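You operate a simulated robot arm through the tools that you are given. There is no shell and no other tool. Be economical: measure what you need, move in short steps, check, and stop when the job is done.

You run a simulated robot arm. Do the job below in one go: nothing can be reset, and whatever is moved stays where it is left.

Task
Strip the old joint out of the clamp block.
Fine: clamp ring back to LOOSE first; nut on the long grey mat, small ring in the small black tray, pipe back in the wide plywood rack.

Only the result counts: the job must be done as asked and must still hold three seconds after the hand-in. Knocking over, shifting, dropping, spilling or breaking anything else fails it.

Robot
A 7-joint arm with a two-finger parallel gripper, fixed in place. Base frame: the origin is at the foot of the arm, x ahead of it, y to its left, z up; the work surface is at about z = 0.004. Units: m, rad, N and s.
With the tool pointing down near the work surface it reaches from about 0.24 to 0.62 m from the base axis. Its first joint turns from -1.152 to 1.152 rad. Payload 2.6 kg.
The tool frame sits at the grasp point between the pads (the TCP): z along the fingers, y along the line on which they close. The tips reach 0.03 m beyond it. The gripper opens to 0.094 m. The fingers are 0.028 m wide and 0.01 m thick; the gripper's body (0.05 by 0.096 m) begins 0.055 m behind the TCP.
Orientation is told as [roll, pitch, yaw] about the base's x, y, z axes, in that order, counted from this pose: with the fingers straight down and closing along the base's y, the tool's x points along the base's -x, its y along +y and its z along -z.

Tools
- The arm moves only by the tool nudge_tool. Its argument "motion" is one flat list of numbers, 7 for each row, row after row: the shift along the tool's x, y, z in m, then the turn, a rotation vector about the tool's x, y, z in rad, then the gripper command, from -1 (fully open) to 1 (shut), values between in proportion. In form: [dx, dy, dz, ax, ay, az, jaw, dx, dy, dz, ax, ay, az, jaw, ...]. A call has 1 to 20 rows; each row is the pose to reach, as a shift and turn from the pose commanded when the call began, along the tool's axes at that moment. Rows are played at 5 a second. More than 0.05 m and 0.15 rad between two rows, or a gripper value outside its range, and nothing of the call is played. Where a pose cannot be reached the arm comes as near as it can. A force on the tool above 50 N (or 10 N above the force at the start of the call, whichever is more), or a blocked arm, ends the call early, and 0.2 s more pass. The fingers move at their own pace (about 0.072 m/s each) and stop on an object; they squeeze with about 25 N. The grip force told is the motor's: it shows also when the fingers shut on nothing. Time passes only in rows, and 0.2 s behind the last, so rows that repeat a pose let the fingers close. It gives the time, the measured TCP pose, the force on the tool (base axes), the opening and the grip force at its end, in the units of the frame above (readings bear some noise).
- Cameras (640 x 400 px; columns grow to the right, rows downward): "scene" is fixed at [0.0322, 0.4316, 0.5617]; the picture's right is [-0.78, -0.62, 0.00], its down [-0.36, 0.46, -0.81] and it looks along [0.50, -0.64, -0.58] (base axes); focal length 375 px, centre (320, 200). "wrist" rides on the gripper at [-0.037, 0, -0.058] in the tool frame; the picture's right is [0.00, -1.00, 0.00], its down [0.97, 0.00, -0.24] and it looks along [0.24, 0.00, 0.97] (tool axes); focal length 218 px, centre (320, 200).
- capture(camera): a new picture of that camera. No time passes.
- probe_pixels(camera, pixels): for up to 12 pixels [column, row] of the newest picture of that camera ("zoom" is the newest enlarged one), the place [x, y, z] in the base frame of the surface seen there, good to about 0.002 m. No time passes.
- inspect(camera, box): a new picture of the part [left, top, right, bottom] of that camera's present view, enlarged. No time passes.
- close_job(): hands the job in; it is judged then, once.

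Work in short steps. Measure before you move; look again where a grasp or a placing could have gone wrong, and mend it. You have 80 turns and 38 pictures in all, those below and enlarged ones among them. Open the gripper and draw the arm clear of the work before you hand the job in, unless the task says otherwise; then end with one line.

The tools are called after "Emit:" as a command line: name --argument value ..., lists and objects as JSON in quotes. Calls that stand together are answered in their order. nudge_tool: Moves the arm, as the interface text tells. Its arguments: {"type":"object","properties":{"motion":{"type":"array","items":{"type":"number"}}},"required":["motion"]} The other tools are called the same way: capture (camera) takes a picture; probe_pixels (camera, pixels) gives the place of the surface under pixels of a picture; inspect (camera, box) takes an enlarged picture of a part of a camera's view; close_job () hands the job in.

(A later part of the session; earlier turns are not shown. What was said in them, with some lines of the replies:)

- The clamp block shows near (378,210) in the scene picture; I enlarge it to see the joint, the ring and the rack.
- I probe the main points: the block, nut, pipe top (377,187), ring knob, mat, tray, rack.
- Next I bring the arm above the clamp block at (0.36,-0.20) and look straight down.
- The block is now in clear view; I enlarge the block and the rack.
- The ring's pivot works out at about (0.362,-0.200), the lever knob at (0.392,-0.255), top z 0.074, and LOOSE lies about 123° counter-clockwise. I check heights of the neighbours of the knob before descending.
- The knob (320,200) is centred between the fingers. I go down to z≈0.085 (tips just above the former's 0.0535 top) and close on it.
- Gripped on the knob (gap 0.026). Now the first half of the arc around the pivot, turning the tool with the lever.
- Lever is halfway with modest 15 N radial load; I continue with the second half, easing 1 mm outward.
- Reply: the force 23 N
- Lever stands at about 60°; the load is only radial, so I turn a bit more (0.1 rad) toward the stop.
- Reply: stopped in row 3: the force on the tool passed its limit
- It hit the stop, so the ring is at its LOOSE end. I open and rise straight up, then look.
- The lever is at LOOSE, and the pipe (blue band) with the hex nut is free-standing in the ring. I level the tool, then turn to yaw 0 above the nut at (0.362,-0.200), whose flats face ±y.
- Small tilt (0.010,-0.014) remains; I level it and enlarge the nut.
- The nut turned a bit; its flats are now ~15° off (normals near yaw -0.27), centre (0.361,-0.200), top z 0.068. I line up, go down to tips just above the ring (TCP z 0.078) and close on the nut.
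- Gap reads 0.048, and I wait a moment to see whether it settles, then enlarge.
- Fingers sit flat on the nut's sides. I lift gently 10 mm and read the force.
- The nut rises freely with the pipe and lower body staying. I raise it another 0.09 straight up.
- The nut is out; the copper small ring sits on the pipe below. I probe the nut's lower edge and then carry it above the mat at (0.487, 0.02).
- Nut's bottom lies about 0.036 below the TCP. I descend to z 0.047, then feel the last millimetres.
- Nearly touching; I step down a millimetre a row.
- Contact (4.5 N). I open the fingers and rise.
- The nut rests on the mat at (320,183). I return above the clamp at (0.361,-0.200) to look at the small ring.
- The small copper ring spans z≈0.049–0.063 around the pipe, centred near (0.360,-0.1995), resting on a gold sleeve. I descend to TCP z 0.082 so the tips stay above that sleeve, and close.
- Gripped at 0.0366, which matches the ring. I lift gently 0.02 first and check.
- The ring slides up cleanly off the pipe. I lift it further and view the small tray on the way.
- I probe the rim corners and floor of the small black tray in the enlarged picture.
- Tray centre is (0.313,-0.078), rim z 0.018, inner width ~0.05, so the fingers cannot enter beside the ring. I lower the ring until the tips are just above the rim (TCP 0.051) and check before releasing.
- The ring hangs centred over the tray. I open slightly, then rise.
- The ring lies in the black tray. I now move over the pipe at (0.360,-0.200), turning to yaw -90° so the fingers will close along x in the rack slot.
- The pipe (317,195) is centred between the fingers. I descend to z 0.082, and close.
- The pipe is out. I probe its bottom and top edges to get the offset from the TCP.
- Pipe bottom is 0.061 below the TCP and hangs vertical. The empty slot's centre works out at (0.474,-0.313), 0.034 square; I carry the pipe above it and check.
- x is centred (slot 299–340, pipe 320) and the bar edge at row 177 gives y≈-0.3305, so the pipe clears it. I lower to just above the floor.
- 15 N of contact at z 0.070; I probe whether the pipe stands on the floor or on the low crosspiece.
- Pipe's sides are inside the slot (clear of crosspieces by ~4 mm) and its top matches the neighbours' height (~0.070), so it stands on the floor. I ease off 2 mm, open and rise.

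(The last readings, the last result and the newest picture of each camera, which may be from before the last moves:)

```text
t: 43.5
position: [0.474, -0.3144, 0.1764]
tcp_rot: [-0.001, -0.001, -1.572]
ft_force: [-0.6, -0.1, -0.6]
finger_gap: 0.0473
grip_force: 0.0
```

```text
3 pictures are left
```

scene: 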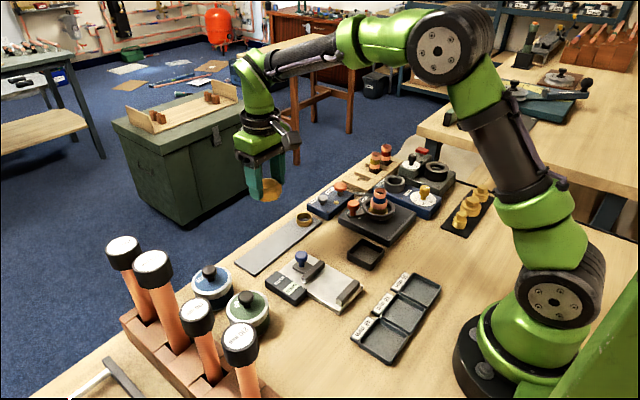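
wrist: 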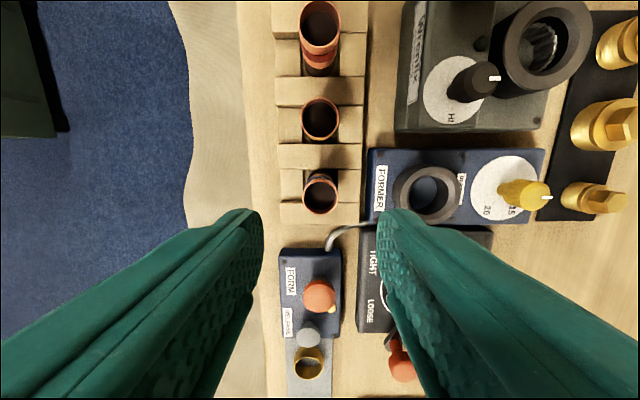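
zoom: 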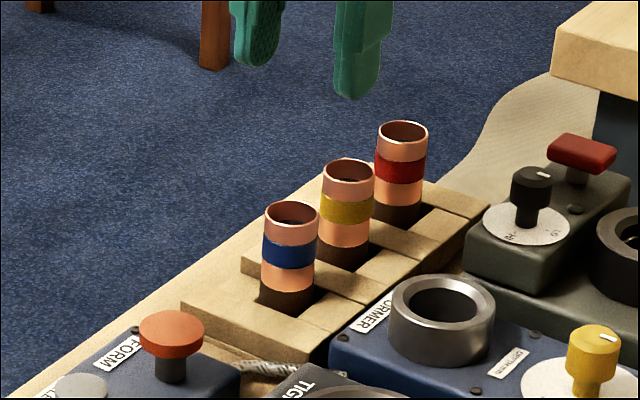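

The blue-band pipe stands upright in its slot like the others. I draw the arm up, fully open, and take one last scene picture.

Emit:
nudge_tool --motion '[0.02, -0.02, -0.03, 0, 0, 0, -0.5, 0.04, -0.04, -0.06, 0, 0, 0, -1, 0.06, -0.05, -0.08, 0, 0, 0, -1, 0.06, -0.05, -0.08, 0, 0, 0, -1]'

Emit:
inspect --camera "scene" --box '[220, 140, 450, 285]'

```text
t: 44.5
position: [0.4253, -0.2518, 0.256]
tcp_rot: [0.0, 0.001, -1.573]
ft_force: [-0.5, -0.3, -0.8]
finger_gap: 0.0941
grip_force: 0.0
```

```text
2.76 times, centred on (335, 212) of scene
```

zoom: 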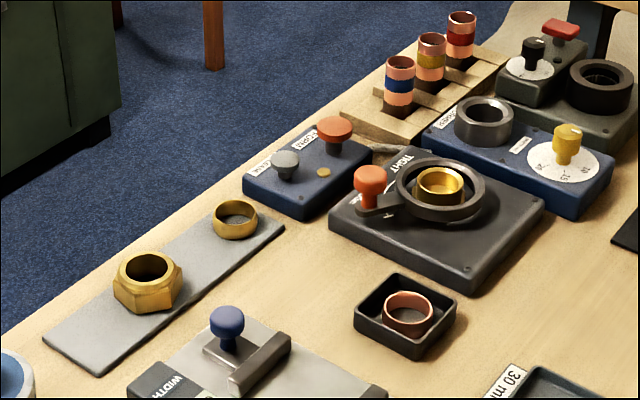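

The last picture shows the lever at LOOSE, the nut on the grey mat, the small ring in the black tray and the pipe upright in the rack, with the arm clear, so I hand the job in.

Emit:
close_job

```text
The job is handed in.
```

I turned the clamp ring back to LOOSE, then put the nut on the long grey mat, the small ring in the small black tray and the blue-banded pipe in the empty slot of the plywood rack; the gold fitting under the nut is still in the clamp block, as you gave no place for it.
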